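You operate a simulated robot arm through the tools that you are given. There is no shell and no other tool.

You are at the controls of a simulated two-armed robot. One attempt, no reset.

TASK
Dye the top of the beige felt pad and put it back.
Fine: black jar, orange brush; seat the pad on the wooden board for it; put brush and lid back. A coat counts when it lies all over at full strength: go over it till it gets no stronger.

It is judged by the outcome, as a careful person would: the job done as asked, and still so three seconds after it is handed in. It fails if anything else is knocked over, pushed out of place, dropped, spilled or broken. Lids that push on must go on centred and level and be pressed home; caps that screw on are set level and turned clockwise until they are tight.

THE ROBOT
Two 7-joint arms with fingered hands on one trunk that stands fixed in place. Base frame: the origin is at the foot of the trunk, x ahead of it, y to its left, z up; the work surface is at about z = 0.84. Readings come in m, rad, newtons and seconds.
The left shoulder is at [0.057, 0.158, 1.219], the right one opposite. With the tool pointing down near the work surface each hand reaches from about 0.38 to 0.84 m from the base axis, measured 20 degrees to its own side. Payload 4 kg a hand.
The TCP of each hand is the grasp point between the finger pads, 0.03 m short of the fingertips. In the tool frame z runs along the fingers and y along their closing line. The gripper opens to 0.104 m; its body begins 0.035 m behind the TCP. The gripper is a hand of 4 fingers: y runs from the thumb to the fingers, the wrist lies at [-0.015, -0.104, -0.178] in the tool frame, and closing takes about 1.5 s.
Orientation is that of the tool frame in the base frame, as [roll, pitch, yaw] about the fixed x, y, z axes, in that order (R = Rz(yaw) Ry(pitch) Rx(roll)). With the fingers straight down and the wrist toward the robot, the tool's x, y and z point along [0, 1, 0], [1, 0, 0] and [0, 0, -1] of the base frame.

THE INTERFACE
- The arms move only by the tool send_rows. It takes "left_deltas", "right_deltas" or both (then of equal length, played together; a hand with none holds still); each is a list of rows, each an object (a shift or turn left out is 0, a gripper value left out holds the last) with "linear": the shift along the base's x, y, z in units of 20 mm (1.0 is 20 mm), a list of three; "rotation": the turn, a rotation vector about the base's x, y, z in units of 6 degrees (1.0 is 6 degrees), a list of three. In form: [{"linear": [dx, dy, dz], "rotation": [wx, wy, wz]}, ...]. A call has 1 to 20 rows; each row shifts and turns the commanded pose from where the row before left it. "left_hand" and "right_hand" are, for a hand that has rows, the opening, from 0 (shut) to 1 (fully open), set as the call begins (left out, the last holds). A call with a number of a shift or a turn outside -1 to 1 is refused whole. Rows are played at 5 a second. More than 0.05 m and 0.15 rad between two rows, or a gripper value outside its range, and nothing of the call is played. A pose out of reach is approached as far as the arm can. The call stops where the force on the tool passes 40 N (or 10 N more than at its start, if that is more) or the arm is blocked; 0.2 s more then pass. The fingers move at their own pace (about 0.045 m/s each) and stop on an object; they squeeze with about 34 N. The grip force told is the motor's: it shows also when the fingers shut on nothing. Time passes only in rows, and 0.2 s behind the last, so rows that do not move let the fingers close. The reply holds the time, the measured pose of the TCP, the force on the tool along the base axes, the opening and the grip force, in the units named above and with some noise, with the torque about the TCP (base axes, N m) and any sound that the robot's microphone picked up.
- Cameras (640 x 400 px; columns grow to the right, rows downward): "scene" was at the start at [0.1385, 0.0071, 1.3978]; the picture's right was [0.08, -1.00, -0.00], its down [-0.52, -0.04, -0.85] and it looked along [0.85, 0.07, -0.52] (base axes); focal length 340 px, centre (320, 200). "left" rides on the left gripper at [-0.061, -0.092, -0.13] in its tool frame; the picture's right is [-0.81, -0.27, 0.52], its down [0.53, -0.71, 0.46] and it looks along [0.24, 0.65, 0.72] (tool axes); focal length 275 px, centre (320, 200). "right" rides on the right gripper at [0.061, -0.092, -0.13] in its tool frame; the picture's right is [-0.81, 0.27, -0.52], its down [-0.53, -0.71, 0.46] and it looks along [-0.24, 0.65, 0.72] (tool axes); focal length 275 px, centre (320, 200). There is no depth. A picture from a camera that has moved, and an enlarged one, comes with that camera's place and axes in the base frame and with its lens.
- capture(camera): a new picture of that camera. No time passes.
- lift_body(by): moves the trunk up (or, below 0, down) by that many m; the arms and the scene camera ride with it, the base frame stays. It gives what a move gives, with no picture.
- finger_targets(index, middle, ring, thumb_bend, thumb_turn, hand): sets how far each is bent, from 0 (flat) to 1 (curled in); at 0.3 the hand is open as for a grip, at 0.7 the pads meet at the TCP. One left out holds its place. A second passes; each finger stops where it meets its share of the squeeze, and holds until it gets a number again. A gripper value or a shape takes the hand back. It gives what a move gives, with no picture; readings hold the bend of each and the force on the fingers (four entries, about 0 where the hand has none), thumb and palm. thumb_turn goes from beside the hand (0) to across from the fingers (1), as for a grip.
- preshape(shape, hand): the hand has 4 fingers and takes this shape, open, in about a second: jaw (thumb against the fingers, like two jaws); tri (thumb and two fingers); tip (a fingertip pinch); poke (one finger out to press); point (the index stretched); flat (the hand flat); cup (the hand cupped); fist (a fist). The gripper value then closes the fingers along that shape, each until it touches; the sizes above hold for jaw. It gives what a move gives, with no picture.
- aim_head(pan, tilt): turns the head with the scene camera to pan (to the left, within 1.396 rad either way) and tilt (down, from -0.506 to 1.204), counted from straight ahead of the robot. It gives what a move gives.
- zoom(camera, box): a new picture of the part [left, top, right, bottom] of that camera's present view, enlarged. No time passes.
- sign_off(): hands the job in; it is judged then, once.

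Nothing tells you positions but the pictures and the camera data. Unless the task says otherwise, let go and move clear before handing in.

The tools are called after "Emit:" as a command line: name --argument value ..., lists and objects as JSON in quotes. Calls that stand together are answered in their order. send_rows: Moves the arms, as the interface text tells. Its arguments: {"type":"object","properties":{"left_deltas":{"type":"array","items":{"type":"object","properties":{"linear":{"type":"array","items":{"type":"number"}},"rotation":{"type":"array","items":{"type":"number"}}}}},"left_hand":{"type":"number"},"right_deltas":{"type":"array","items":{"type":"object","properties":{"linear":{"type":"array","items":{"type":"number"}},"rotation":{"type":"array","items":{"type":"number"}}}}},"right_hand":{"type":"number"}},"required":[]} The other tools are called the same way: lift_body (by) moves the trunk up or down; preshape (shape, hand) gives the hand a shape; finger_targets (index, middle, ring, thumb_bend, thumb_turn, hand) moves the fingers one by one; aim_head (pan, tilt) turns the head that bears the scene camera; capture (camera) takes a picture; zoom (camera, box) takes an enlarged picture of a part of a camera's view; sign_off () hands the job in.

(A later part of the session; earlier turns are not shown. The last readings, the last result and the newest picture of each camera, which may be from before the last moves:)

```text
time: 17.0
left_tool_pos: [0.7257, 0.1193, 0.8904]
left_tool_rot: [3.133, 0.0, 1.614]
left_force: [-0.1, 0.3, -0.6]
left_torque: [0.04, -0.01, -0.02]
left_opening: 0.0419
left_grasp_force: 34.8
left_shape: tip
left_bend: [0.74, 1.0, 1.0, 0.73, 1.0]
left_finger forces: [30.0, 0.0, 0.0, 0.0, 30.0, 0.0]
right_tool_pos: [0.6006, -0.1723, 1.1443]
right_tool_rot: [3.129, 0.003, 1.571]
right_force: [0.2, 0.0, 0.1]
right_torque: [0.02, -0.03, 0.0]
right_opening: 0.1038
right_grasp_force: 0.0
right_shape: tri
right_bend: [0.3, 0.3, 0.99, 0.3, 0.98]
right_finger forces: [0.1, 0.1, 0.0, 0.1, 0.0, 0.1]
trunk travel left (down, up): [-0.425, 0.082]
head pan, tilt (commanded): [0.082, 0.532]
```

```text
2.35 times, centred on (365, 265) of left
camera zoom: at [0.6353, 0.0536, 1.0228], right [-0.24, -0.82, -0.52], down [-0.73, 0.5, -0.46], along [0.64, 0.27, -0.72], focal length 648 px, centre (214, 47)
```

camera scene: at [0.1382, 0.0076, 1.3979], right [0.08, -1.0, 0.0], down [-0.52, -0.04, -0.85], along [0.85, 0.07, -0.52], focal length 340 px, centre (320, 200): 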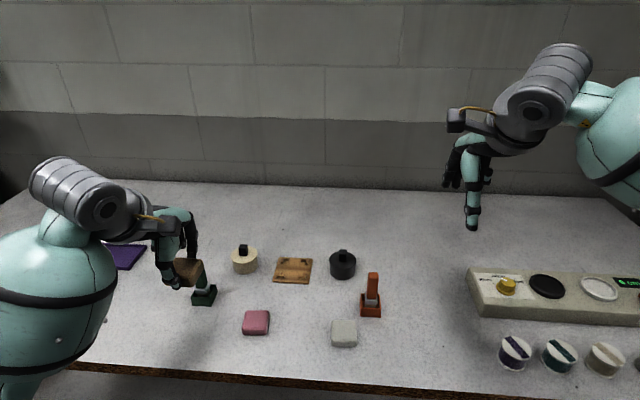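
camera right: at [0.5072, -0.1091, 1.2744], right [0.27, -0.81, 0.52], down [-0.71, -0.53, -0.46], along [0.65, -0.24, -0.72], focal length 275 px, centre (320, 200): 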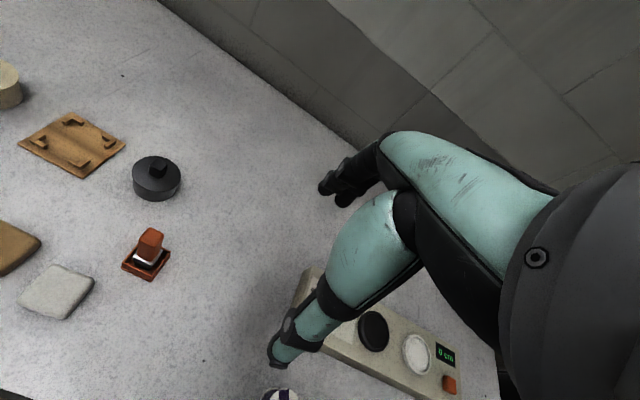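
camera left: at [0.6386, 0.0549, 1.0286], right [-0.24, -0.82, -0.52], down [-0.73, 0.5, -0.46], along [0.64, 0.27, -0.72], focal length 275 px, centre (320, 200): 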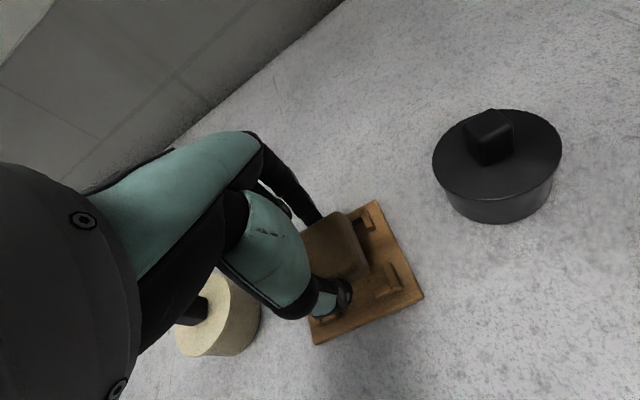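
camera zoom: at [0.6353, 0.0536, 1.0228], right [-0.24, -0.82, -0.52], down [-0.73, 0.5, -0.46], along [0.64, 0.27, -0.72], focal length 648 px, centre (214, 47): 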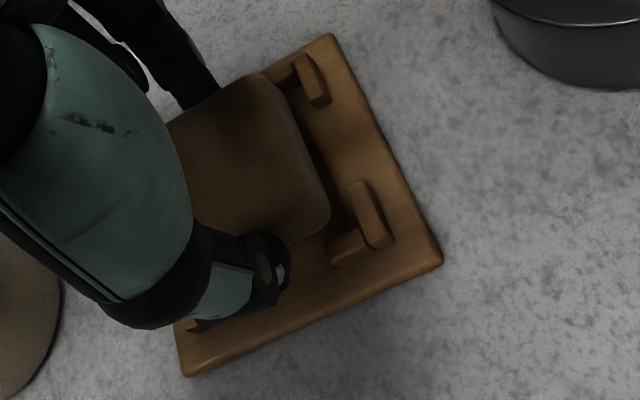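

Alignment now looks within about a millimetre. I'll nudge 1 mm in −y and lower slowly until the pad rests on the board.

Emit:
send_rows --left_deltas '[{"linear": [0.02, -0.05, -0.1]}, {"linear": [0, 0, -0.1]}, {"linear": [0, 0, -0.1]}, {"linear": [0, 0, 0]}]'

Emit:
zoom --camera "scene" --box '[262, 245, 326, 293]'

Emit:
zoom --camera "left" --box '[290, 180, 440, 350]'

Emit:
zoom --camera "right" --box '[30, 90, 130, 180]'

```text
time: 18.0
left_tool_pos: [0.7263, 0.1175, 0.8842]
left_tool_rot: [3.131, -0.001, 1.613]
left_force: [-0.5, 0.8, 0.1]
left_torque: [-0.03, -0.04, 0.01]
left_opening: 0.0422
left_grasp_force: 34.0
left_shape: tip
left_bend: [0.74, 1.0, 1.0, 0.73, 1.0]
left_finger forces: [30.0, 0.0, 0.0, 0.0, 30.0, 0.0]
right_tool_pos: [0.6016, -0.1722, 1.1434]
right_tool_rot: [3.128, 0.003, 1.57]
right_force: [-0.2, 0.6, 0.3]
right_torque: [0.01, 0.01, -0.01]
right_opening: 0.1038
right_grasp_force: 0.0
right_shape: tri
right_bend: [0.3, 0.3, 0.99, 0.3, 0.98]
right_finger forces: [0.0, 0.0, 0.1, 0.0, 0.1, 0.0]
trunk travel left (down, up): [-0.425, 0.082]
head pan, tilt (commanded): [0.082, 0.532]
```

```text
8.33 times, centred on (294, 269) of scene
camera zoom: at [0.1388, 0.0071, 1.3978], right [0.08, -1.0, 0.0], down [-0.52, -0.04, -0.85], along [0.85, 0.07, -0.52], focal length 2832 px, centre (537, -375)
```

zoom: 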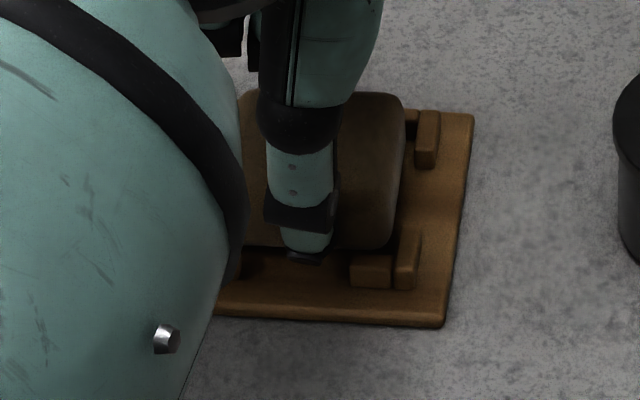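

```text
2.35 times, centred on (365, 265) of left
camera zoom: at [0.6368, 0.0518, 1.0162], right [-0.24, -0.82, -0.52], down [-0.73, 0.5, -0.46], along [0.64, 0.27, -0.72], focal length 648 px, centre (214, 47)
```

zoom: 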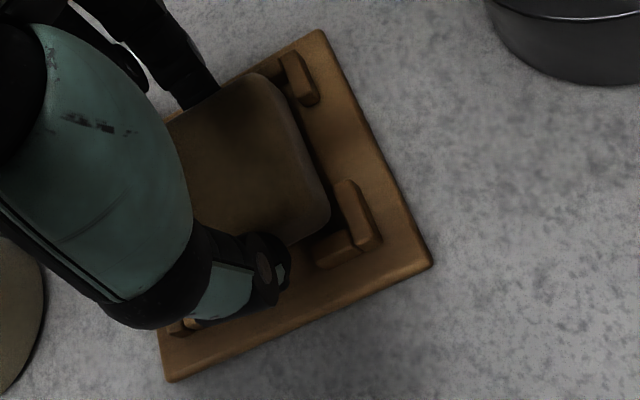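

```text
4.44 times, centred on (80, 135) of right
camera zoom: at [0.5069, -0.1091, 1.2745], right [0.27, -0.81, 0.52], down [-0.71, -0.53, -0.46], along [0.65, -0.24, -0.72], focal length 1224 px, centre (1387, 489)
```

zoom: 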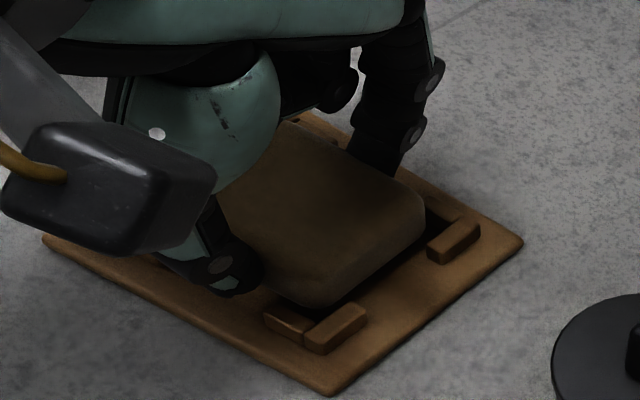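

Nearly down; I'll lower the remaining few millimetres in small steps.

Emit:
send_rows --left_deltas '[{"linear": [0, 0, -0.08]}, {"linear": [0, 0, -0.08]}, {"linear": [0, 0, 0]}]'

Emit:
zoom --camera "scene" --box '[262, 245, 326, 293]'

Emit:
zoom --camera "right" --box '[30, 90, 130, 180]'

```text
time: 18.8
left_tool_pos: [0.7257, 0.117, 0.8819]
left_tool_rot: [3.128, 0.0, 1.613]
left_force: [-0.2, -0.9, -0.6]
left_torque: [0.01, -0.03, -0.03]
left_opening: 0.0419
left_grasp_force: 34.6
left_shape: tip
left_bend: [0.74, 1.0, 1.0, 0.73, 1.0]
left_finger forces: [29.9, 0.0, 0.1, 0.0, 29.9, 0.1]
right_tool_pos: [0.6013, -0.1714, 1.1439]
right_tool_rot: [3.128, 0.004, 1.571]
right_force: [0.0, -0.1, -0.3]
right_torque: [-0.01, -0.02, 0.01]
right_opening: 0.1044
right_grasp_force: 0.2
right_shape: tri
right_bend: [0.3, 0.3, 0.99, 0.3, 0.98]
right_finger forces: [0.0, 0.0, 0.0, 0.1, 0.1, 0.1]
trunk travel left (down, up): [-0.425, 0.082]
head pan, tilt (commanded): [0.082, 0.532]
```

```text
8.33 times, centred on (294, 269) of scene
camera zoom: at [0.1386, 0.0071, 1.3979], right [0.08, -1.0, 0.0], down [-0.52, -0.04, -0.85], along [0.85, 0.07, -0.52], focal length 2832 px, centre (537, -375)
```

zoom: 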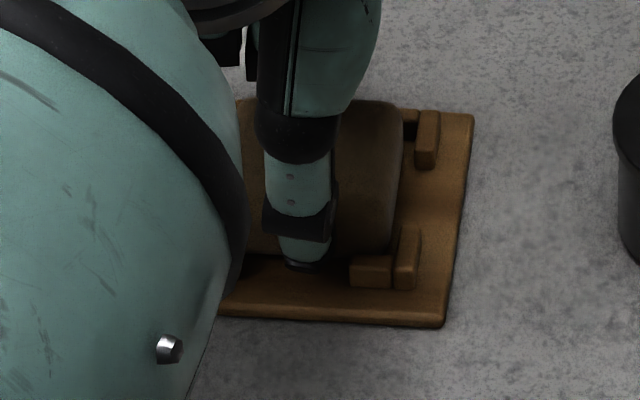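

```text
4.44 times, centred on (80, 135) of right
camera zoom: at [0.5068, -0.1091, 1.2746], right [0.27, -0.81, 0.52], down [-0.71, -0.53, -0.46], along [0.65, -0.24, -0.72], focal length 1224 px, centre (1387, 489)
```

zoom: 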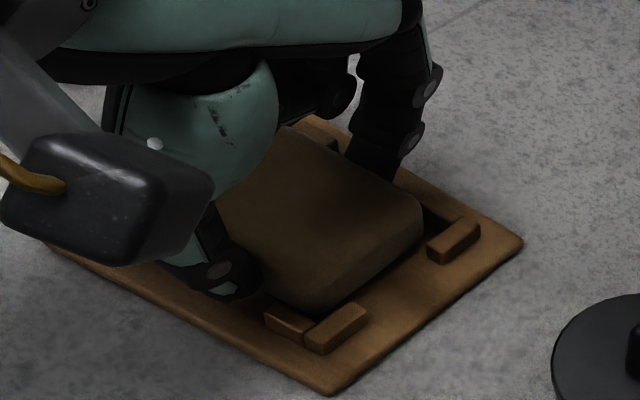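

Emit:
send_rows --left_deltas '[{"linear": [0, 0, -0.06]}, {"linear": [0, 0, -0.06]}, {"linear": [0, 0, 0]}]'

Emit:
zoom --camera "scene" --box '[262, 245, 326, 293]'

Emit:
zoom --camera "right" --box '[30, 90, 130, 180]'

```text
time: 19.6
left_tool_pos: [0.7265, 0.1176, 0.8803]
left_tool_rot: [3.127, -0.001, 1.61]
left_force: [-1.3, -0.4, 5.3]
left_torque: [0.0, 0.01, 0.03]
left_opening: 0.0421
left_grasp_force: 34.2
left_shape: tip
left_bend: [0.74, 1.0, 1.0, 0.73, 1.0]
left_finger forces: [30.2, 0.0, 0.0, 0.0, 30.9, 0.0]
right_tool_pos: [0.6012, -0.1725, 1.1437]
right_tool_rot: [3.13, 0.003, 1.572]
right_force: [-0.8, -0.5, 0.8]
right_torque: [0.0, 0.03, 0.01]
right_opening: 0.1037
right_grasp_force: 0.2
right_shape: tri
right_bend: [0.3, 0.3, 0.99, 0.3, 0.98]
right_finger forces: [0.0, 0.0, 0.0, 0.0, 0.0, 0.0]
trunk travel left (down, up): [-0.425, 0.082]
head pan, tilt (commanded): [0.082, 0.532]
```

```text
8.33 times, centred on (294, 269) of scene
camera zoom: at [0.1377, 0.0069, 1.398], right [0.08, -1.0, 0.0], down [-0.52, -0.04, -0.86], along [0.85, 0.07, -0.52], focal length 2832 px, centre (537, -375)
```

zoom: 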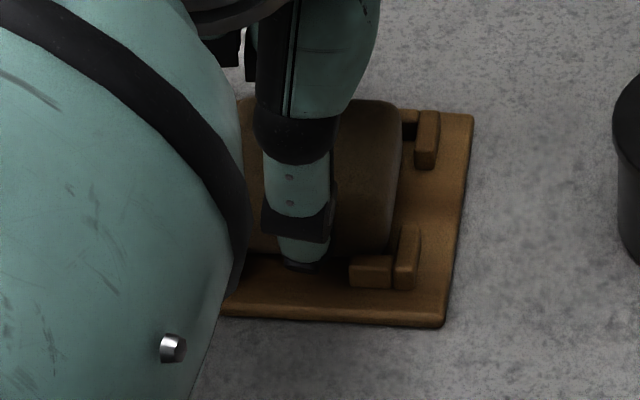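

```text
4.44 times, centred on (80, 135) of right
camera zoom: at [0.5061, -0.1094, 1.2749], right [0.27, -0.81, 0.52], down [-0.71, -0.53, -0.46], along [0.65, -0.24, -0.72], focal length 1224 px, centre (1387, 489)
```

zoom: 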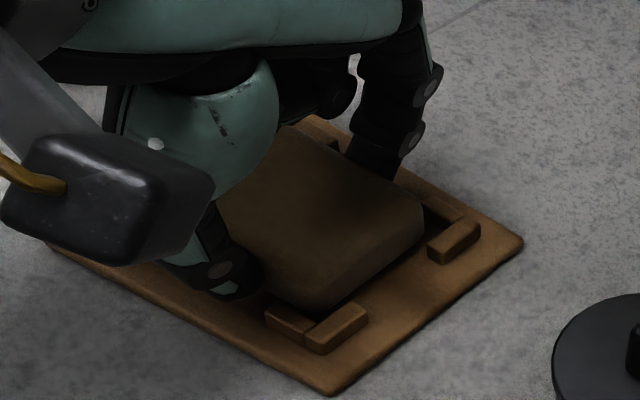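

Contact force shows the pad resting on the board. I'll open the fingers and lift away.

Emit:
send_rows --left_deltas '[{"linear": [0, 0, 0]}, {"linear": [0, 0, 0]}, {"linear": [0, 0, 0]}, {"linear": [0, 0, 0]}, {"linear": [0, 0, 0.5]}, {"linear": [0, 0, 1]}, {"linear": [0, 0, 1]}, {"linear": [-0.3, 0.3, 1]}, {"linear": [-0.5, 1, 1]}, {"linear": [-0.5, 1, 1]}, {"linear": [-0.5, 1, 0.5]}, {"linear": [-0.5, 1, 0.5]}, {"linear": [-0.5, 1, 0.5]}, {"linear": [-0.5, 1, 0.5]}]' --left_hand 0.75

Emit:
zoom --camera "scene" --box '[262, 245, 326, 293]'

Emit:
zoom --camera "right" --box '[10, 90, 130, 180]'

Emit:
capture --camera "left"

```text
time: 22.6
left_tool_pos: [0.6599, 0.2436, 1.0306]
left_tool_rot: [3.13, -0.001, 1.613]
left_force: [-0.5, 0.3, -0.1]
left_torque: [0.03, 0.0, -0.01]
left_opening: 0.078
left_grasp_force: 0.1
left_shape: tip
left_bend: [0.28, 0.98, 0.99, 0.54, 0.99]
left_finger forces: [0.0, 0.1, 0.1, 0.0, 0.1, 0.1]
right_tool_pos: [0.6025, -0.1706, 1.1447]
right_tool_rot: [3.129, 0.001, 1.571]
right_force: [-0.5, 0.8, -0.1]
right_torque: [-0.01, 0.01, 0.04]
right_opening: 0.1039
right_grasp_force: 0.0
right_shape: tri
right_bend: [0.3, 0.3, 0.99, 0.3, 0.98]
right_finger forces: [0.0, 0.1, 0.0, 0.1, 0.0, 0.0]
trunk travel left (down, up): [-0.425, 0.082]
head pan, tilt (commanded): [0.082, 0.532]
```

```text
8.33 times, centred on (294, 269) of scene
camera zoom: at [0.1383, 0.0077, 1.3979], right [0.08, -1.0, 0.0], down [-0.52, -0.04, -0.85], along [0.85, 0.07, -0.52], focal length 2832 px, centre (537, -375)
```

zoom: 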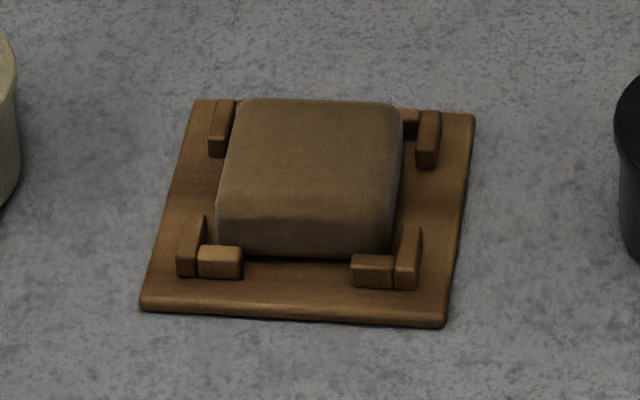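

```text
4.44 times, centred on (70, 135) of right
camera zoom: at [0.5065, -0.1085, 1.2748], right [0.27, -0.81, 0.52], down [-0.71, -0.53, -0.46], along [0.65, -0.25, -0.72], focal length 1224 px, centre (1431, 489)
```

zoom: 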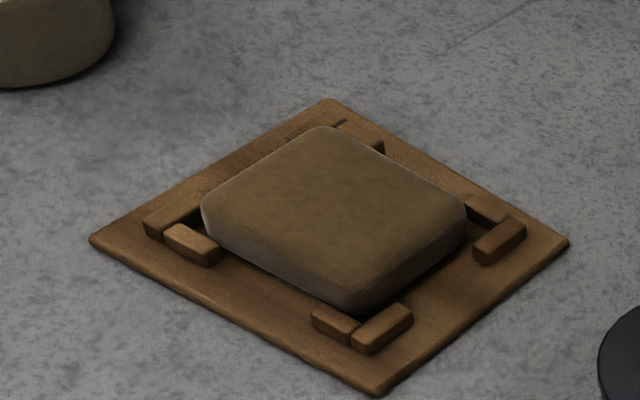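

```text
taken
camera left: at [0.5694, 0.1786, 1.1608], right [-0.23, -0.82, -0.52], down [-0.73, 0.5, -0.46], along [0.64, 0.27, -0.72], focal length 275 px, centre (320, 200)
```

left: 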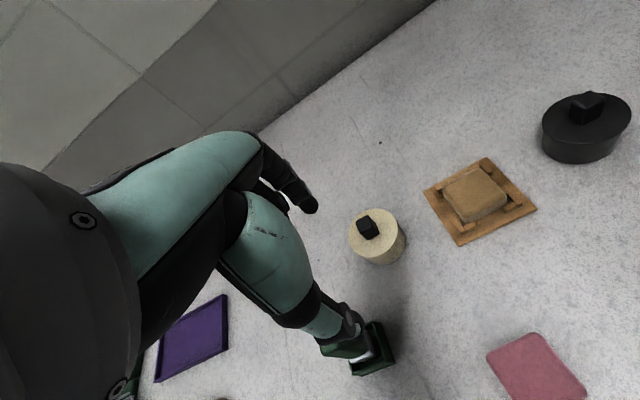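

The pad is seated between the brackets. Next: the black jar's lid. I'll bring the left hand over the jar, staying high, to look at the knob up close.

Emit:
send_rows --left_deltas '[{"linear": [0.29, -0.92, 0], "rotation": [0, 0, -0.032]}, {"linear": [0.29, -0.92, 0], "rotation": [0, 0, -0.032]}, {"linear": [0.29, -0.92, 0], "rotation": [0, 0, -0.032]}, {"linear": [0.29, -0.92, 0], "rotation": [0, 0, -0.032]}, {"linear": [0.29, -0.92, 0], "rotation": [0, 0, -0.032]}, {"linear": [0.29, -0.92, 0], "rotation": [0, 0, -0.032]}, {"linear": [0.29, -0.92, 0], "rotation": [0, 0, -0.032]}, {"linear": [0.29, -0.92, 0], "rotation": [0, 0, -0.032]}, {"linear": [0.29, -0.92, 0], "rotation": [0, 0, -0.032]}, {"linear": [0.29, -0.92, 0], "rotation": [0, 0, -0.032]}, {"linear": [0.29, -0.92, 0], "rotation": [0, 0, -0.032]}, {"linear": [0.29, -0.92, 0], "rotation": [0, 0, -0.032]}, {"linear": [0.29, -0.92, 0], "rotation": [0, 0, -0.032]}, {"linear": [0, 0, -0.8]}, {"linear": [0, 0, -0.8]}, {"linear": [0, 0, 0]}]' --left_hand 0.55

Emit:
capture --camera "left"

Emit:
zoom --camera "scene" --box '[280, 220, 380, 300]'

Emit:
zoom --camera "right" --box '[50, 80, 230, 220]'

```text
time: 26.0
left_tool_pos: [0.7357, 0.0053, 0.9988]
left_tool_rot: [3.131, 0.0, 1.568]
left_force: [-0.8, -0.2, 0.2]
left_torque: [0.02, 0.0, 0.0]
left_opening: 0.0575
left_grasp_force: 0.0
left_shape: tip
left_bend: [0.73, 0.98, 0.99, 0.67, 1.0]
left_finger forces: [0.0, 0.0, 0.0, 0.0, 0.1, 0.0]
right_tool_pos: [0.6, -0.1718, 1.1444]
right_tool_rot: [3.13, -0.001, 1.57]
right_force: [0.6, -0.1, 0.3]
right_torque: [0.0, 0.01, 0.02]
right_opening: 0.1037
right_grasp_force: 0.0
right_shape: tri
right_bend: [0.3, 0.3, 0.99, 0.3, 0.98]
right_finger forces: [0.0, 0.0, 0.1, 0.0, 0.0, 0.0]
trunk travel left (down, up): [-0.425, 0.082]
head pan, tilt (commanded): [0.082, 0.532]
```

```text
taken
camera left: at [0.6431, -0.0553, 1.1299], right [-0.27, -0.81, -0.52], down [-0.71, 0.53, -0.46], along [0.65, 0.24, -0.72], focal length 275 px, centre (320, 200)
```

left: 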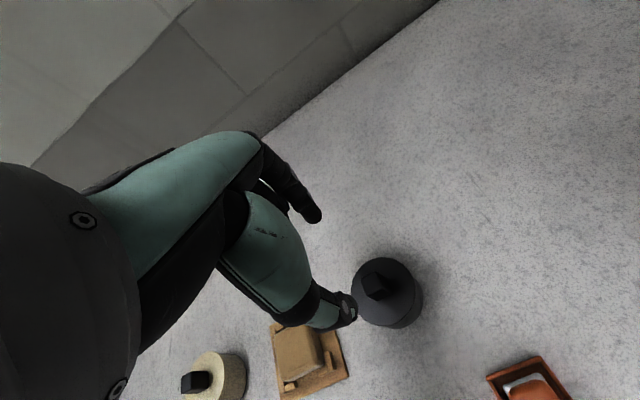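

```text
5.00 times, centred on (330, 260) of scene
camera zoom: at [0.1386, 0.0069, 1.3979], right [0.08, -1.0, 0.0], down [-0.52, -0.04, -0.85], along [0.85, 0.07, -0.52], focal length 1699 px, centre (270, -100)
```

zoom: 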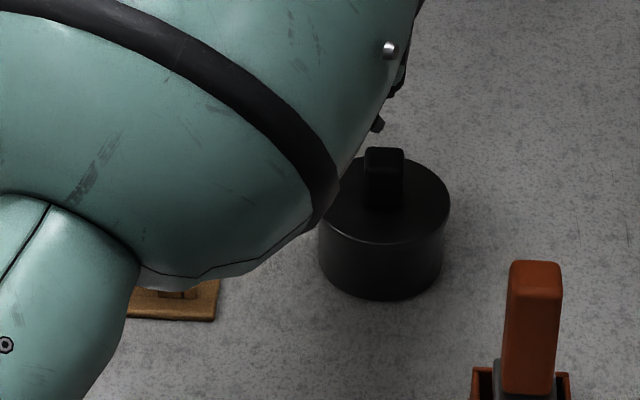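

```text
2.86 times, centred on (140, 150) of right
camera zoom: at [0.5068, -0.1093, 1.2746], right [0.27, -0.81, 0.52], down [-0.71, -0.53, -0.46], along [0.65, -0.24, -0.72], focal length 786 px, centre (834, 343)
```

zoom: 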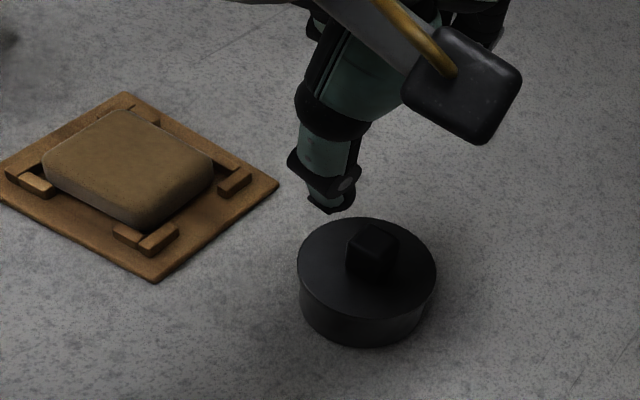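

Emit:
zoom --camera "left" --box '[340, 240, 440, 340]'

Emit:
zoom --camera "left" --box '[260, 310, 360, 400]'

```text
4.00 times, centred on (390, 290) of left
camera zoom: at [0.6431, -0.0553, 1.1299], right [-0.27, -0.81, -0.52], down [-0.71, 0.53, -0.46], along [0.65, 0.24, -0.72], focal length 1101 px, centre (40, -160)
```

zoom: 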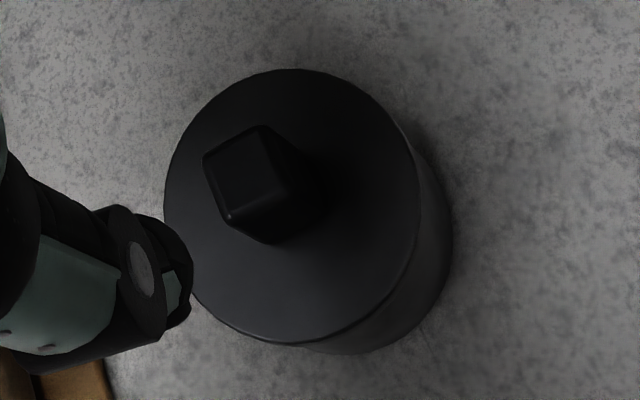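

```text
4.44 times, centred on (310, 355) of left
camera zoom: at [0.6431, -0.0553, 1.1299], right [-0.27, -0.81, -0.52], down [-0.71, 0.53, -0.46], along [0.65, 0.24, -0.72], focal length 1224 px, centre (364, -489)
```

zoom: 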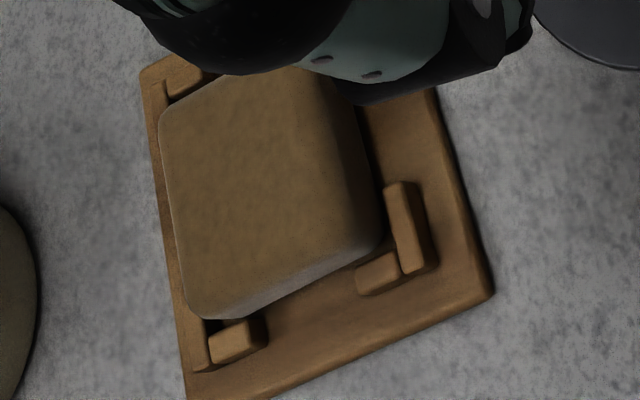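

Knob is a 15 mm block about 26 mm tall, centred near (0.7355, 0.0047), directly below the TCP. I'll test-close the pinch in the air to see where the fingertips meet.

Emit:
send_rows --left_deltas '[{"linear": [0, 0, 0]}, {"linear": [0, 0, 0]}, {"linear": [0, 0, 0]}, {"linear": [0, 0, 0]}, {"linear": [0, 0, 0]}, {"linear": [0, 0, 0]}]' --left_hand 0.15

Emit:
zoom --camera "left" --box '[260, 160, 460, 340]'

Emit:
zoom --camera "right" --box '[80, 60, 260, 200]'

```text
time: 27.4
left_tool_pos: [0.7359, 0.0064, 0.998]
left_tool_rot: [3.131, 0.001, 1.568]
left_force: [0.7, 0.0, 0.3]
left_torque: [0.01, 0.0, 0.03]
left_opening: 0.016
left_grasp_force: 0.1
left_shape: tip
left_bend: [0.72, 0.98, 0.99, 0.74, 1.0]
left_finger forces: [0.0, 0.0, 0.1, 0.0, 0.1, 0.1]
right_tool_pos: [0.6002, -0.1733, 1.1422]
right_tool_rot: [3.129, 0.0, 1.57]
right_force: [0.4, 0.8, 0.0]
right_torque: [0.0, -0.01, 0.01]
right_opening: 0.1036
right_grasp_force: 0.0
right_shape: tri
right_bend: [0.3, 0.3, 0.99, 0.3, 0.98]
right_finger forces: [0.0, 0.0, 0.0, 0.0, 0.1, 0.0]
trunk travel left (down, up): [-0.425, 0.082]
head pan, tilt (commanded): [0.082, 0.532]
```

```text
2.22 times, centred on (360, 250) of left
camera zoom: at [0.6432, -0.055, 1.13], right [-0.27, -0.81, -0.52], down [-0.71, 0.53, -0.46], along [0.65, 0.24, -0.72], focal length 612 px, centre (231, 89)
```

zoom: 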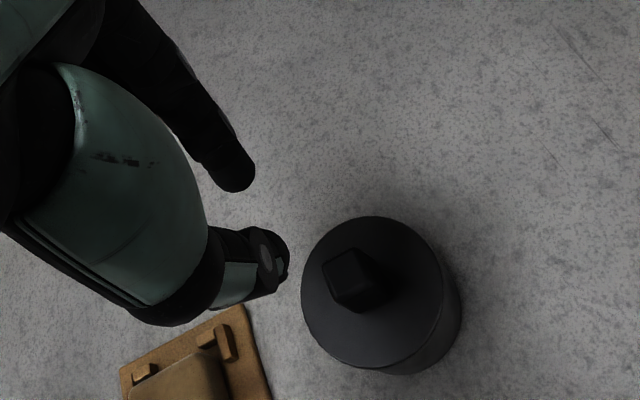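

```text
2.86 times, centred on (170, 130) of right
camera zoom: at [0.5069, -0.1091, 1.2745], right [0.27, -0.81, 0.52], down [-0.71, -0.53, -0.46], along [0.65, -0.24, -0.72], focal length 786 px, centre (749, 400)
```

zoom: 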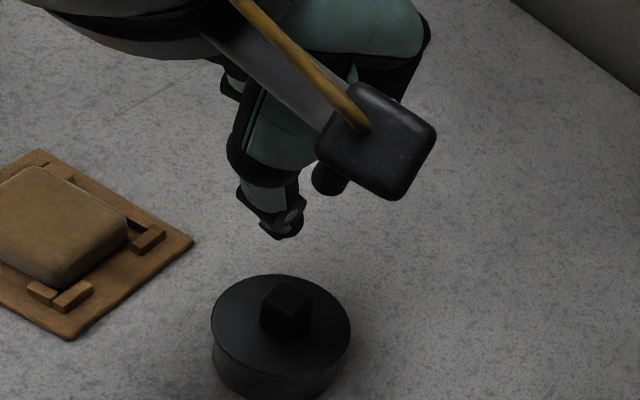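

The fingertips meet on the tool axis as expected. I'll open a little, lower over the knob and check.

Emit:
send_rows --left_deltas '[{"linear": [0, 0, 0]}, {"linear": [0, 0, 0]}, {"linear": [0, 0, 0]}, {"linear": [0, -0.03, -0.8]}, {"linear": [0, 0, -0.8]}, {"linear": [0, 0, -0.8]}, {"linear": [0, 0, -0.8]}, {"linear": [0, 0, -0.8]}, {"linear": [0, 0, 0]}]' --left_hand 0.45

Emit:
zoom --camera "left" --box '[260, 160, 460, 340]'

Emit:
zoom --camera "right" --box '[80, 80, 220, 220]'

```text
time: 29.4
left_tool_pos: [0.7365, 0.0014, 0.9153]
left_tool_rot: [3.131, -0.001, 1.571]
left_force: [0.2, 0.4, 0.3]
left_torque: [0.0, -0.05, -0.01]
left_opening: 0.0463
left_grasp_force: 0.1
left_shape: tip
left_bend: [0.73, 0.98, 0.99, 0.71, 1.0]
left_finger forces: [0.1, 0.0, 0.0, 0.0, 0.0, 0.0]
right_tool_pos: [0.6011, -0.1723, 1.143]
right_tool_rot: [3.13, 0.001, 1.571]
right_force: [0.0, -1.1, 0.1]
right_torque: [-0.02, 0.01, 0.02]
right_opening: 0.104
right_grasp_force: 0.0
right_shape: tri
right_bend: [0.3, 0.3, 0.99, 0.3, 0.98]
right_finger forces: [0.0, 0.0, 0.0, 0.0, 0.1, 0.0]
trunk travel left (down, up): [-0.425, 0.082]
head pan, tilt (commanded): [0.082, 0.532]
```

```text
2.22 times, centred on (360, 250) of left
camera zoom: at [0.6446, -0.0597, 1.047], right [-0.27, -0.81, -0.52], down [-0.71, 0.53, -0.46], along [0.65, 0.24, -0.72], focal length 612 px, centre (231, 89)
```

zoom: 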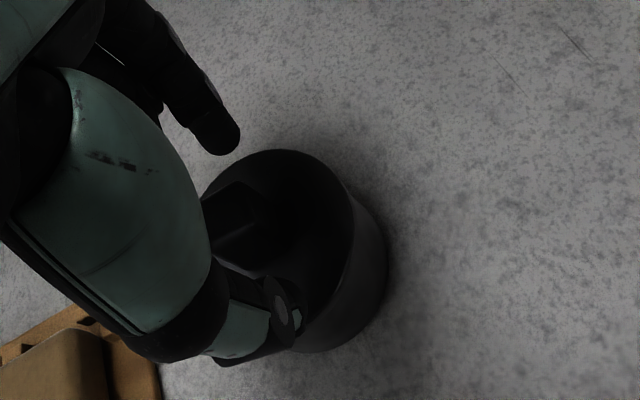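

```text
2.86 times, centred on (150, 150) of right
camera zoom: at [0.5068, -0.109, 1.2746], right [0.27, -0.81, 0.52], down [-0.71, -0.53, -0.46], along [0.65, -0.24, -0.72], focal length 786 px, centre (806, 343)
```

zoom: 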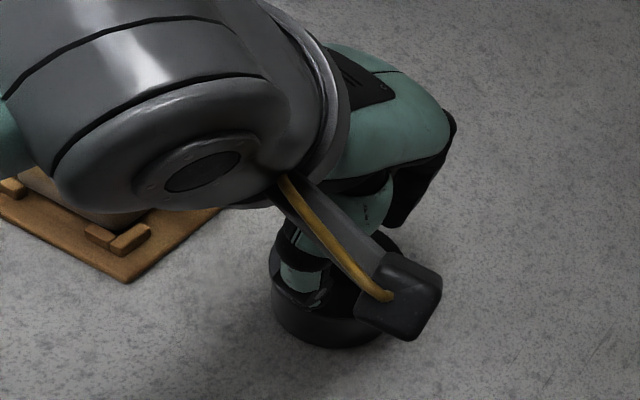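

The hand settled about 3 mm low in y; I'll correct that, go down 7 mm, and pinch the knob.

Emit:
send_rows --left_deltas '[{"linear": [-0.02, 0.15, 0]}, {"linear": [0, 0, -0.2]}, {"linear": [0, 0, -0.17]}, {"linear": [0, 0, 0]}]'

Emit:
zoom --camera "left" --box '[260, 160, 460, 340]'

```text
time: 30.4
left_tool_pos: [0.7372, 0.0056, 0.9095]
left_tool_rot: [3.132, 0.0, 1.57]
left_force: [0.3, 0.1, 0.1]
left_torque: [0.0, 0.03, 0.02]
left_opening: 0.0464
left_grasp_force: 0.0
left_shape: tip
left_bend: [0.73, 0.98, 0.99, 0.71, 1.0]
left_finger forces: [0.0, 0.0, 0.0, 0.0, 0.0, 0.0]
right_tool_pos: [0.6, -0.1717, 1.1429]
right_tool_rot: [3.129, 0.002, 1.571]
right_force: [0.1, -0.4, 0.5]
right_torque: [-0.02, -0.01, 0.02]
right_opening: 0.1037
right_grasp_force: 0.2
right_shape: tri
right_bend: [0.3, 0.3, 0.99, 0.3, 0.98]
right_finger forces: [0.0, 0.0, 0.0, 0.0, 0.0, 0.0]
trunk travel left (down, up): [-0.425, 0.082]
head pan, tilt (commanded): [0.082, 0.532]
```

```text
2.22 times, centred on (360, 250) of left
camera zoom: at [0.6436, -0.0552, 1.0413], right [-0.27, -0.81, -0.52], down [-0.71, 0.53, -0.46], along [0.65, 0.24, -0.72], focal length 612 px, centre (231, 89)
```

zoom: 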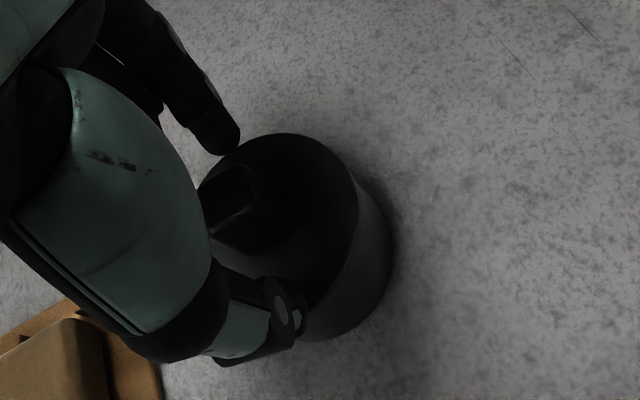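

Emit:
send_rows --left_deltas '[{"linear": [0, 0, 0]}, {"linear": [0, 0, 0]}, {"linear": [0, 0, 0]}, {"linear": [0, 0, 0]}, {"linear": [0, 0, 0]}]' --left_hand 0.0

Emit:
zoom --camera "left" --box '[260, 160, 460, 340]'

```text
time: 31.6
left_tool_pos: [0.7359, 0.0057, 0.9096]
left_tool_rot: [3.13, 0.001, 1.571]
left_force: [1.0, 0.2, -0.1]
left_torque: [0.0, -0.05, 0.0]
left_opening: 0.0185
left_grasp_force: 34.5
left_shape: tip
left_bend: [0.71, 1.0, 1.0, 0.76, 1.0]
left_finger forces: [28.9, 0.1, 0.0, 0.0, 28.5, 0.0]
right_tool_pos: [0.6012, -0.1714, 1.1426]
right_tool_rot: [3.131, 0.002, 1.57]
right_force: [-0.3, -0.4, -0.8]
right_torque: [-0.05, -0.04, -0.03]
right_opening: 0.1041
right_grasp_force: 0.0
right_shape: tri
right_bend: [0.3, 0.3, 0.99, 0.3, 0.98]
right_finger forces: [0.0, 0.0, 0.0, 0.0, 0.0, 0.0]
trunk travel left (down, up): [-0.425, 0.082]
head pan, tilt (commanded): [0.082, 0.532]
heard: snap
```

```text
2.22 times, centred on (360, 250) of left
camera zoom: at [0.6437, -0.0553, 1.0411], right [-0.27, -0.81, -0.52], down [-0.71, 0.53, -0.46], along [0.65, 0.24, -0.72], focal length 612 px, centre (231, 89)
```

zoom: 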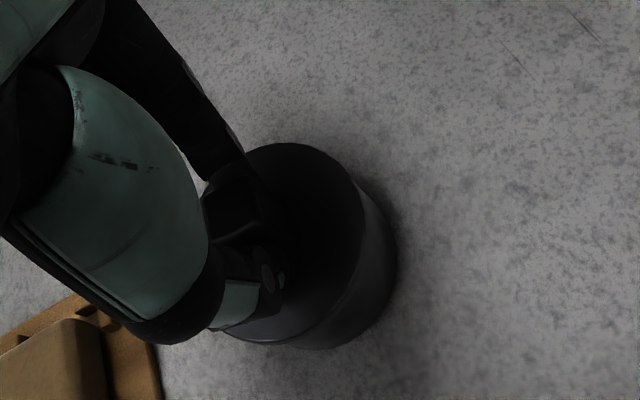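

I heard a snap as the fingers closed — likely the push-on lid popping loose. I'll look closely before lifting.

Emit:
zoom --camera "left" --box '[310, 200, 410, 290]'

Emit:
zoom --camera "right" --box '[120, 120, 220, 220]'

Emit:
zoom --camera "scene" --box '[290, 220, 400, 310]'

```text
4.44 times, centred on (360, 245) of left
camera zoom: at [0.6437, -0.0553, 1.0411], right [-0.27, -0.81, -0.52], down [-0.71, 0.53, -0.46], along [0.65, 0.24, -0.72], focal length 1224 px, centre (142, 0)
```

zoom: 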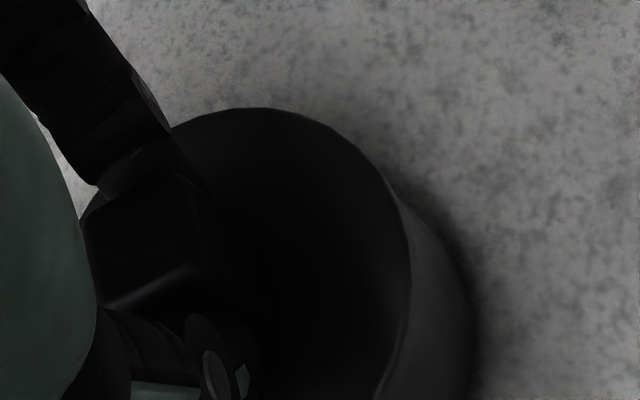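

```text
4.00 times, centred on (170, 170) of right
camera zoom: at [0.507, -0.1091, 1.2744], right [0.27, -0.81, 0.52], down [-0.71, -0.53, -0.46], along [0.65, -0.24, -0.72], focal length 1101 px, centre (920, 320)
```

zoom: 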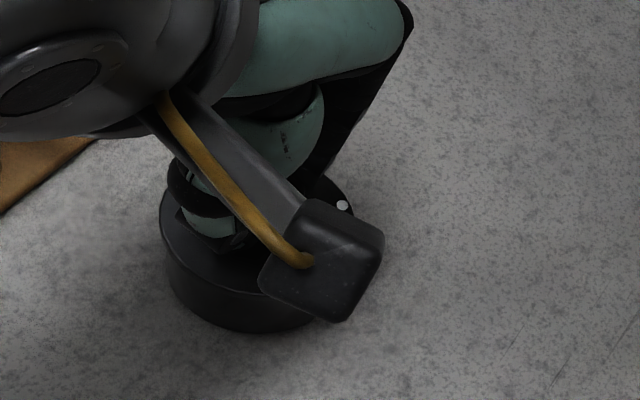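

```text
4.44 times, centred on (345, 265) of scene
camera zoom: at [0.1389, 0.007, 1.3978], right [0.08, -1.0, 0.0], down [-0.52, -0.04, -0.85], along [0.85, 0.07, -0.52], focal length 1510 px, centre (209, -89)
```

zoom: 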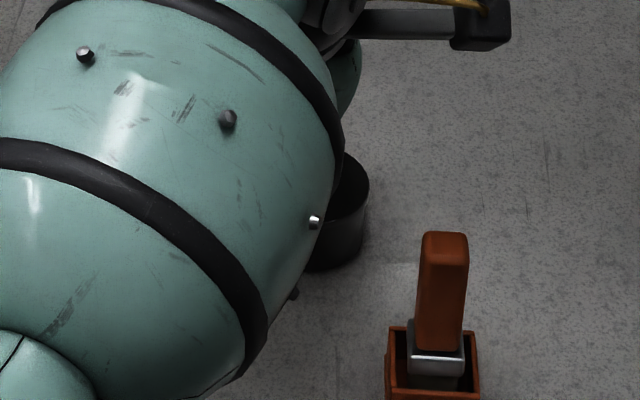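

I'll lift very slowly a few millimetres and see whether the lid separates from the jar.

Emit:
send_rows --left_deltas '[{"linear": [0, 0, 0.1]}, {"linear": [0, 0, 0.1]}, {"linear": [0, 0, 0.1]}, {"linear": [0, 0, 0.1]}, {"linear": [0, 0, 0]}]'

Emit:
zoom --camera "left" --box '[310, 200, 410, 290]'

Emit:
zoom --camera "right" --box '[120, 120, 220, 220]'

```text
time: 32.8
left_tool_pos: [0.737, 0.0052, 0.9174]
left_tool_rot: [3.129, 0.0, 1.57]
left_force: [0.2, 0.6, -1.2]
left_torque: [0.01, 0.02, 0.02]
left_opening: 0.0154
left_grasp_force: 33.7
left_shape: tip
left_bend: [0.71, 1.0, 1.0, 0.78, 1.0]
left_finger forces: [28.4, 0.1, 0.0, 0.0, 33.2, 0.0]
right_tool_pos: [0.6008, -0.1719, 1.1429]
right_tool_rot: [3.13, 0.002, 1.57]
right_force: [-1.2, -0.3, 0.3]
right_torque: [0.02, 0.05, 0.0]
right_opening: 0.1039
right_grasp_force: 0.1
right_shape: tri
right_bend: [0.3, 0.3, 0.99, 0.3, 0.98]
right_finger forces: [0.0, 0.0, 0.0, 0.0, 0.0, 0.0]
trunk travel left (down, up): [-0.425, 0.082]
head pan, tilt (commanded): [0.082, 0.532]
```

```text
4.44 times, centred on (360, 245) of left
camera zoom: at [0.644, -0.0547, 1.0498], right [-0.27, -0.81, -0.52], down [-0.71, 0.53, -0.46], along [0.65, 0.24, -0.72], focal length 1224 px, centre (142, 0)
```

zoom: 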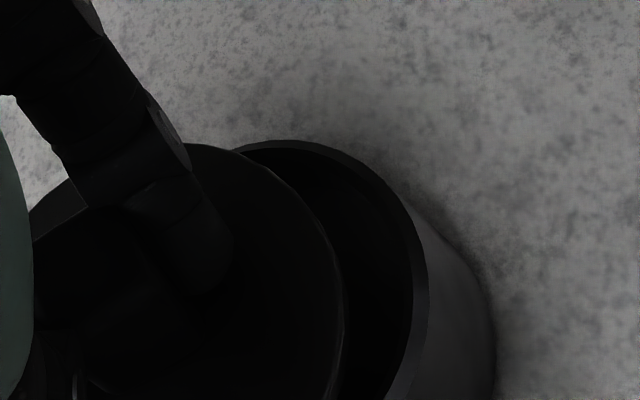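

```text
4.00 times, centred on (170, 170) of right
camera zoom: at [0.5069, -0.1091, 1.2745], right [0.27, -0.81, 0.52], down [-0.71, -0.53, -0.46], along [0.65, -0.24, -0.72], focal length 1101 px, centre (920, 320)
```

zoom: 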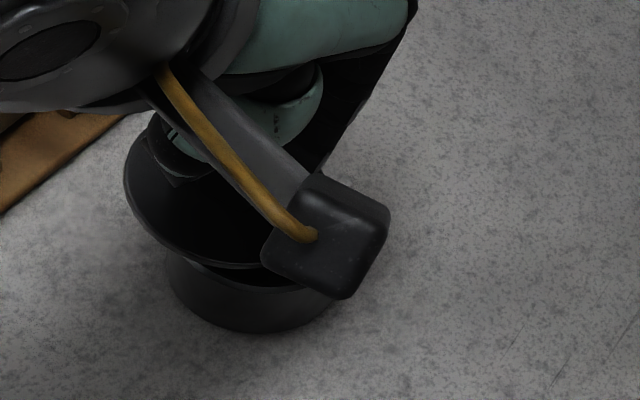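

The lid has come off but appears to be tilting in the pinch. Let me look carefully at the full views before moving.

Emit:
capture --camera "left"

Emit:
zoom --camera "left" --box '[270, 180, 430, 340]'

Emit:
zoom --camera "right" --box '[100, 130, 200, 220]'

Emit:
zoom --camera "scene" --box '[310, 240, 370, 300]'

```text
taken
camera left: at [0.644, -0.0547, 1.0498], right [-0.27, -0.81, -0.52], down [-0.71, 0.53, -0.46], along [0.65, 0.24, -0.72], focal length 275 px, centre (320, 200)
```

left: 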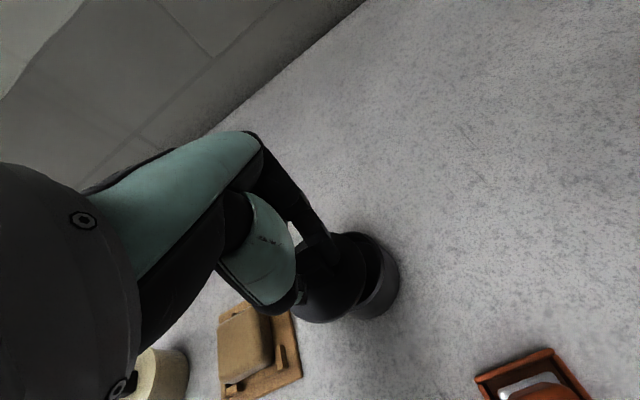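

```text
2.50 times, centred on (350, 260) of left
camera zoom: at [0.644, -0.0547, 1.0498], right [-0.27, -0.81, -0.52], down [-0.71, 0.53, -0.46], along [0.65, 0.24, -0.72], focal length 688 px, centre (245, 50)
```

zoom: 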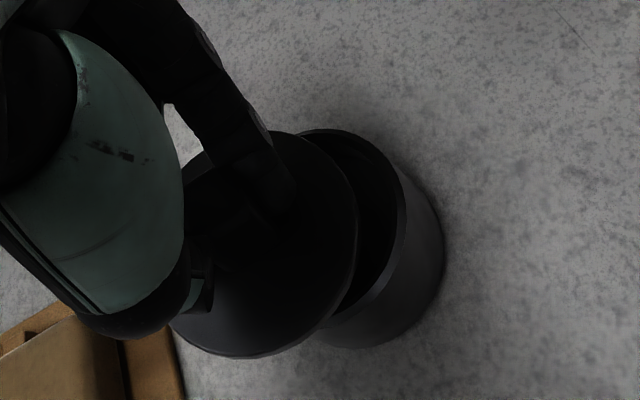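

```text
4.44 times, centred on (150, 175) of right
camera zoom: at [0.5069, -0.1091, 1.2745], right [0.27, -0.81, 0.52], down [-0.71, -0.53, -0.46], along [0.65, -0.24, -0.72], focal length 1224 px, centre (1076, 311)
```

zoom: 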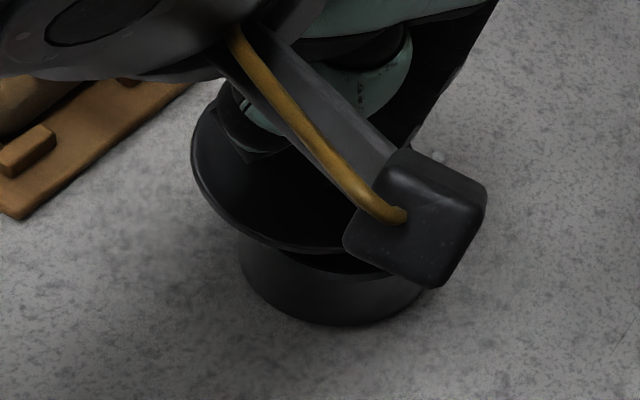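

```text
6.67 times, centred on (340, 270) of scene
camera zoom: at [0.1388, 0.0071, 1.3978], right [0.08, -1.0, 0.0], down [-0.52, -0.04, -0.85], along [0.85, 0.07, -0.52], focal length 2266 px, centre (187, -267)
```

zoom: 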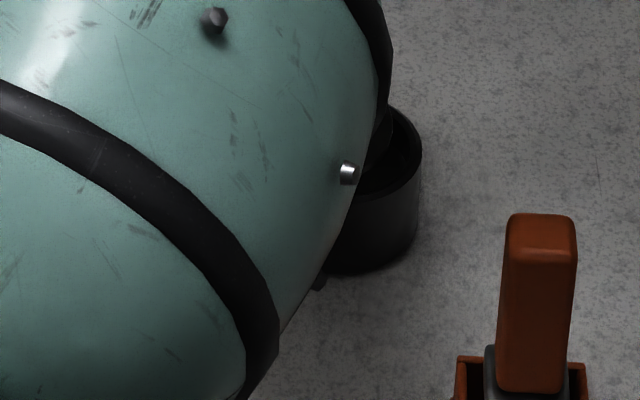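

The lid is free and held, though tilted. I'll raise it straight up slowly (still above its jar) to see it clearly.

Emit:
send_rows --left_deltas '[{"linear": [0, 0, 0.2]}, {"linear": [0, 0, 0.3]}, {"linear": [0, 0, 0.3]}, {"linear": [0, 0, 0.3]}, {"linear": [0, 0, 0.3]}, {"linear": [0, 0, 0]}]'

Emit:
zoom --camera "left" --box '[270, 180, 430, 340]'

Emit:
zoom --camera "right" --box '[80, 90, 220, 220]'

Emit:
zoom --camera "scene" --box '[300, 220, 380, 300]'

```text
time: 34.2
left_tool_pos: [0.7364, 0.0046, 0.9464]
left_tool_rot: [3.131, 0.001, 1.569]
left_force: [-0.8, 0.0, 0.5]
left_torque: [0.0, -0.01, 0.0]
left_opening: 0.0152
left_grasp_force: 34.3
left_shape: tip
left_bend: [0.71, 1.0, 1.0, 0.78, 1.0]
left_finger forces: [28.4, 0.1, 0.0, 0.0, 33.2, 0.1]
right_tool_pos: [0.6009, -0.171, 1.1436]
right_tool_rot: [3.13, 0.003, 1.57]
right_force: [0.3, 0.3, -0.5]
right_torque: [0.01, 0.03, -0.01]
right_opening: 0.1036
right_grasp_force: 0.0
right_shape: tri
right_bend: [0.3, 0.3, 0.99, 0.3, 0.98]
right_finger forces: [0.0, 0.0, 0.0, 0.0, 0.0, 0.0]
trunk travel left (down, up): [-0.425, 0.082]
head pan, tilt (commanded): [0.082, 0.532]
```

```text
2.50 times, centred on (350, 260) of left
camera zoom: at [0.6437, -0.056, 1.0783], right [-0.27, -0.81, -0.52], down [-0.71, 0.53, -0.46], along [0.65, 0.24, -0.72], focal length 688 px, centre (245, 50)
```

zoom: 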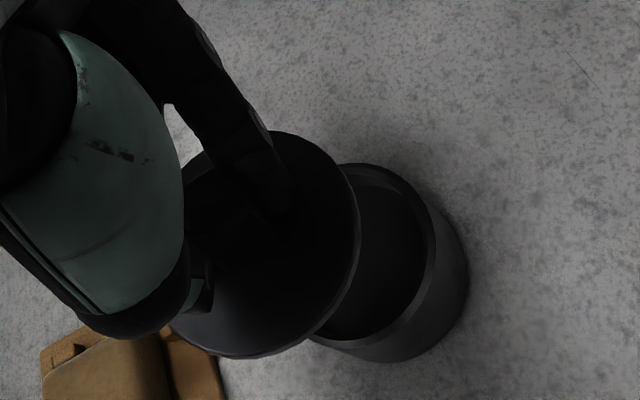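

```text
3.08 times, centred on (150, 155) of right
camera zoom: at [0.507, -0.1091, 1.2745], right [0.27, -0.81, 0.52], down [-0.71, -0.53, -0.46], along [0.65, -0.24, -0.72], focal length 847 px, centre (843, 338)
```

zoom: 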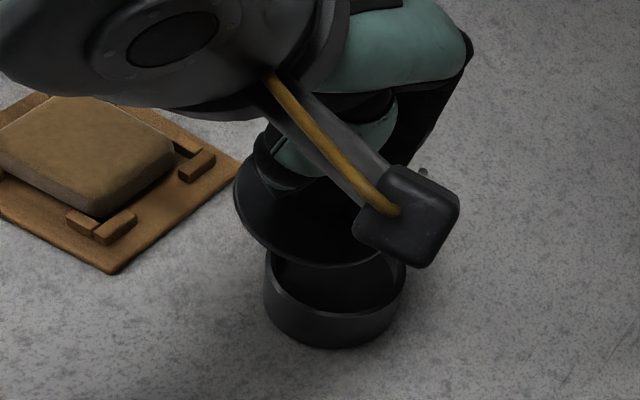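

```text
5.00 times, centred on (340, 260) of scene
camera zoom: at [0.1388, 0.0071, 1.3978], right [0.08, -1.0, 0.0], down [-0.52, -0.04, -0.85], along [0.85, 0.07, -0.52], focal length 1699 px, centre (220, -100)
```

zoom: 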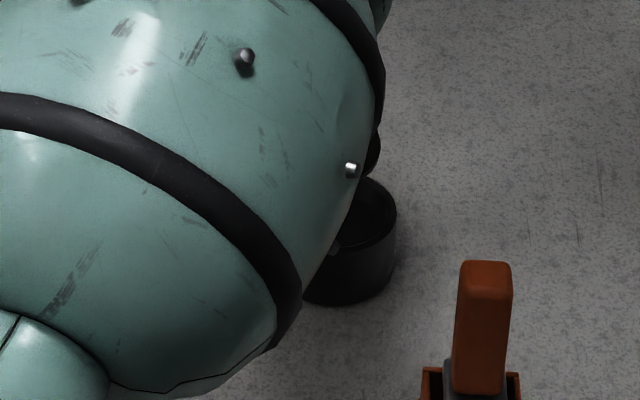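

The jar is open with dark dye inside, and the lid is stably held. I'll raise it and carry it to the left where the scene camera can see how it sits in the fingers.

Emit:
send_rows --left_deltas '[{"linear": [0, 0, 0.6]}, {"linear": [0, 0, 0.8]}, {"linear": [0, 0, 0.8]}, {"linear": [0, 0, 0.8]}, {"linear": [0, 0.4, 0.6]}, {"linear": [-0.2, 0.7, 0.4]}, {"linear": [-0.4, 0.8, 0.2]}, {"linear": [-0.5, 0.8, 0]}, {"linear": [-0.5, 0.8, 0]}, {"linear": [-0.5, 0.8, 0]}, {"linear": [-0.5, 0.8, 0]}, {"linear": [-0.5, 0.8, 0]}, {"linear": [-0.5, 0.8, 0]}, {"linear": [-0.5, 0.8, 0]}, {"linear": [-0.5, 0.8, 0]}, {"linear": [-0.5, 0.8, 0]}, {"linear": [-0.3, 0.5, 0]}, {"linear": [0, 0, 0]}]'

Emit:
capture --camera "scene"

Emit:
capture --camera "left"

```text
time: 38.0
left_tool_pos: [0.6272, 0.2008, 1.0299]
left_tool_rot: [3.132, 0.001, 1.57]
left_force: [0.0, -0.5, -0.5]
left_torque: [-0.03, 0.02, 0.02]
left_opening: 0.015
left_grasp_force: 33.8
left_shape: tip
left_bend: [0.71, 1.0, 1.0, 0.78, 1.0]
left_finger forces: [28.8, 0.1, 0.0, 0.0, 33.7, 0.1]
right_tool_pos: [0.6004, -0.1726, 1.1437]
right_tool_rot: [3.132, -0.001, 1.571]
right_force: [0.0, -0.6, -0.1]
right_torque: [0.02, 0.01, -0.01]
right_opening: 0.1039
right_grasp_force: 0.0
right_shape: tri
right_bend: [0.3, 0.3, 0.99, 0.3, 0.98]
right_finger forces: [0.1, 0.1, 0.0, 0.1, 0.0, 0.0]
trunk travel left (down, up): [-0.425, 0.082]
head pan, tilt (commanded): [0.082, 0.532]
```

```text
taken
camera scene: at [0.1388, 0.0069, 1.3978], right [0.08, -1.0, 0.0], down [-0.52, -0.04, -0.85], along [0.85, 0.07, -0.52], focal length 340 px, centre (320, 200)
```

scene: 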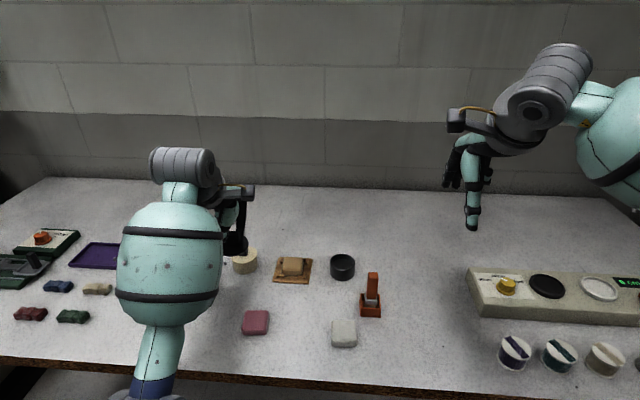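

```text
taken
camera left: at [0.5345, 0.1397, 1.1614], right [-0.27, -0.81, -0.52], down [-0.71, 0.53, -0.46], along [0.65, 0.24, -0.72], focal length 275 px, centre (320, 200)
```

left: 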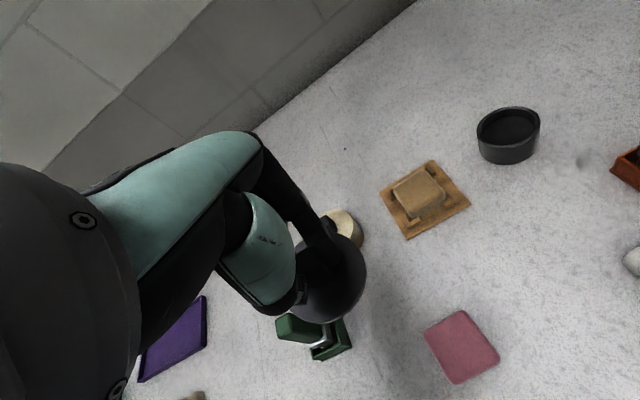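

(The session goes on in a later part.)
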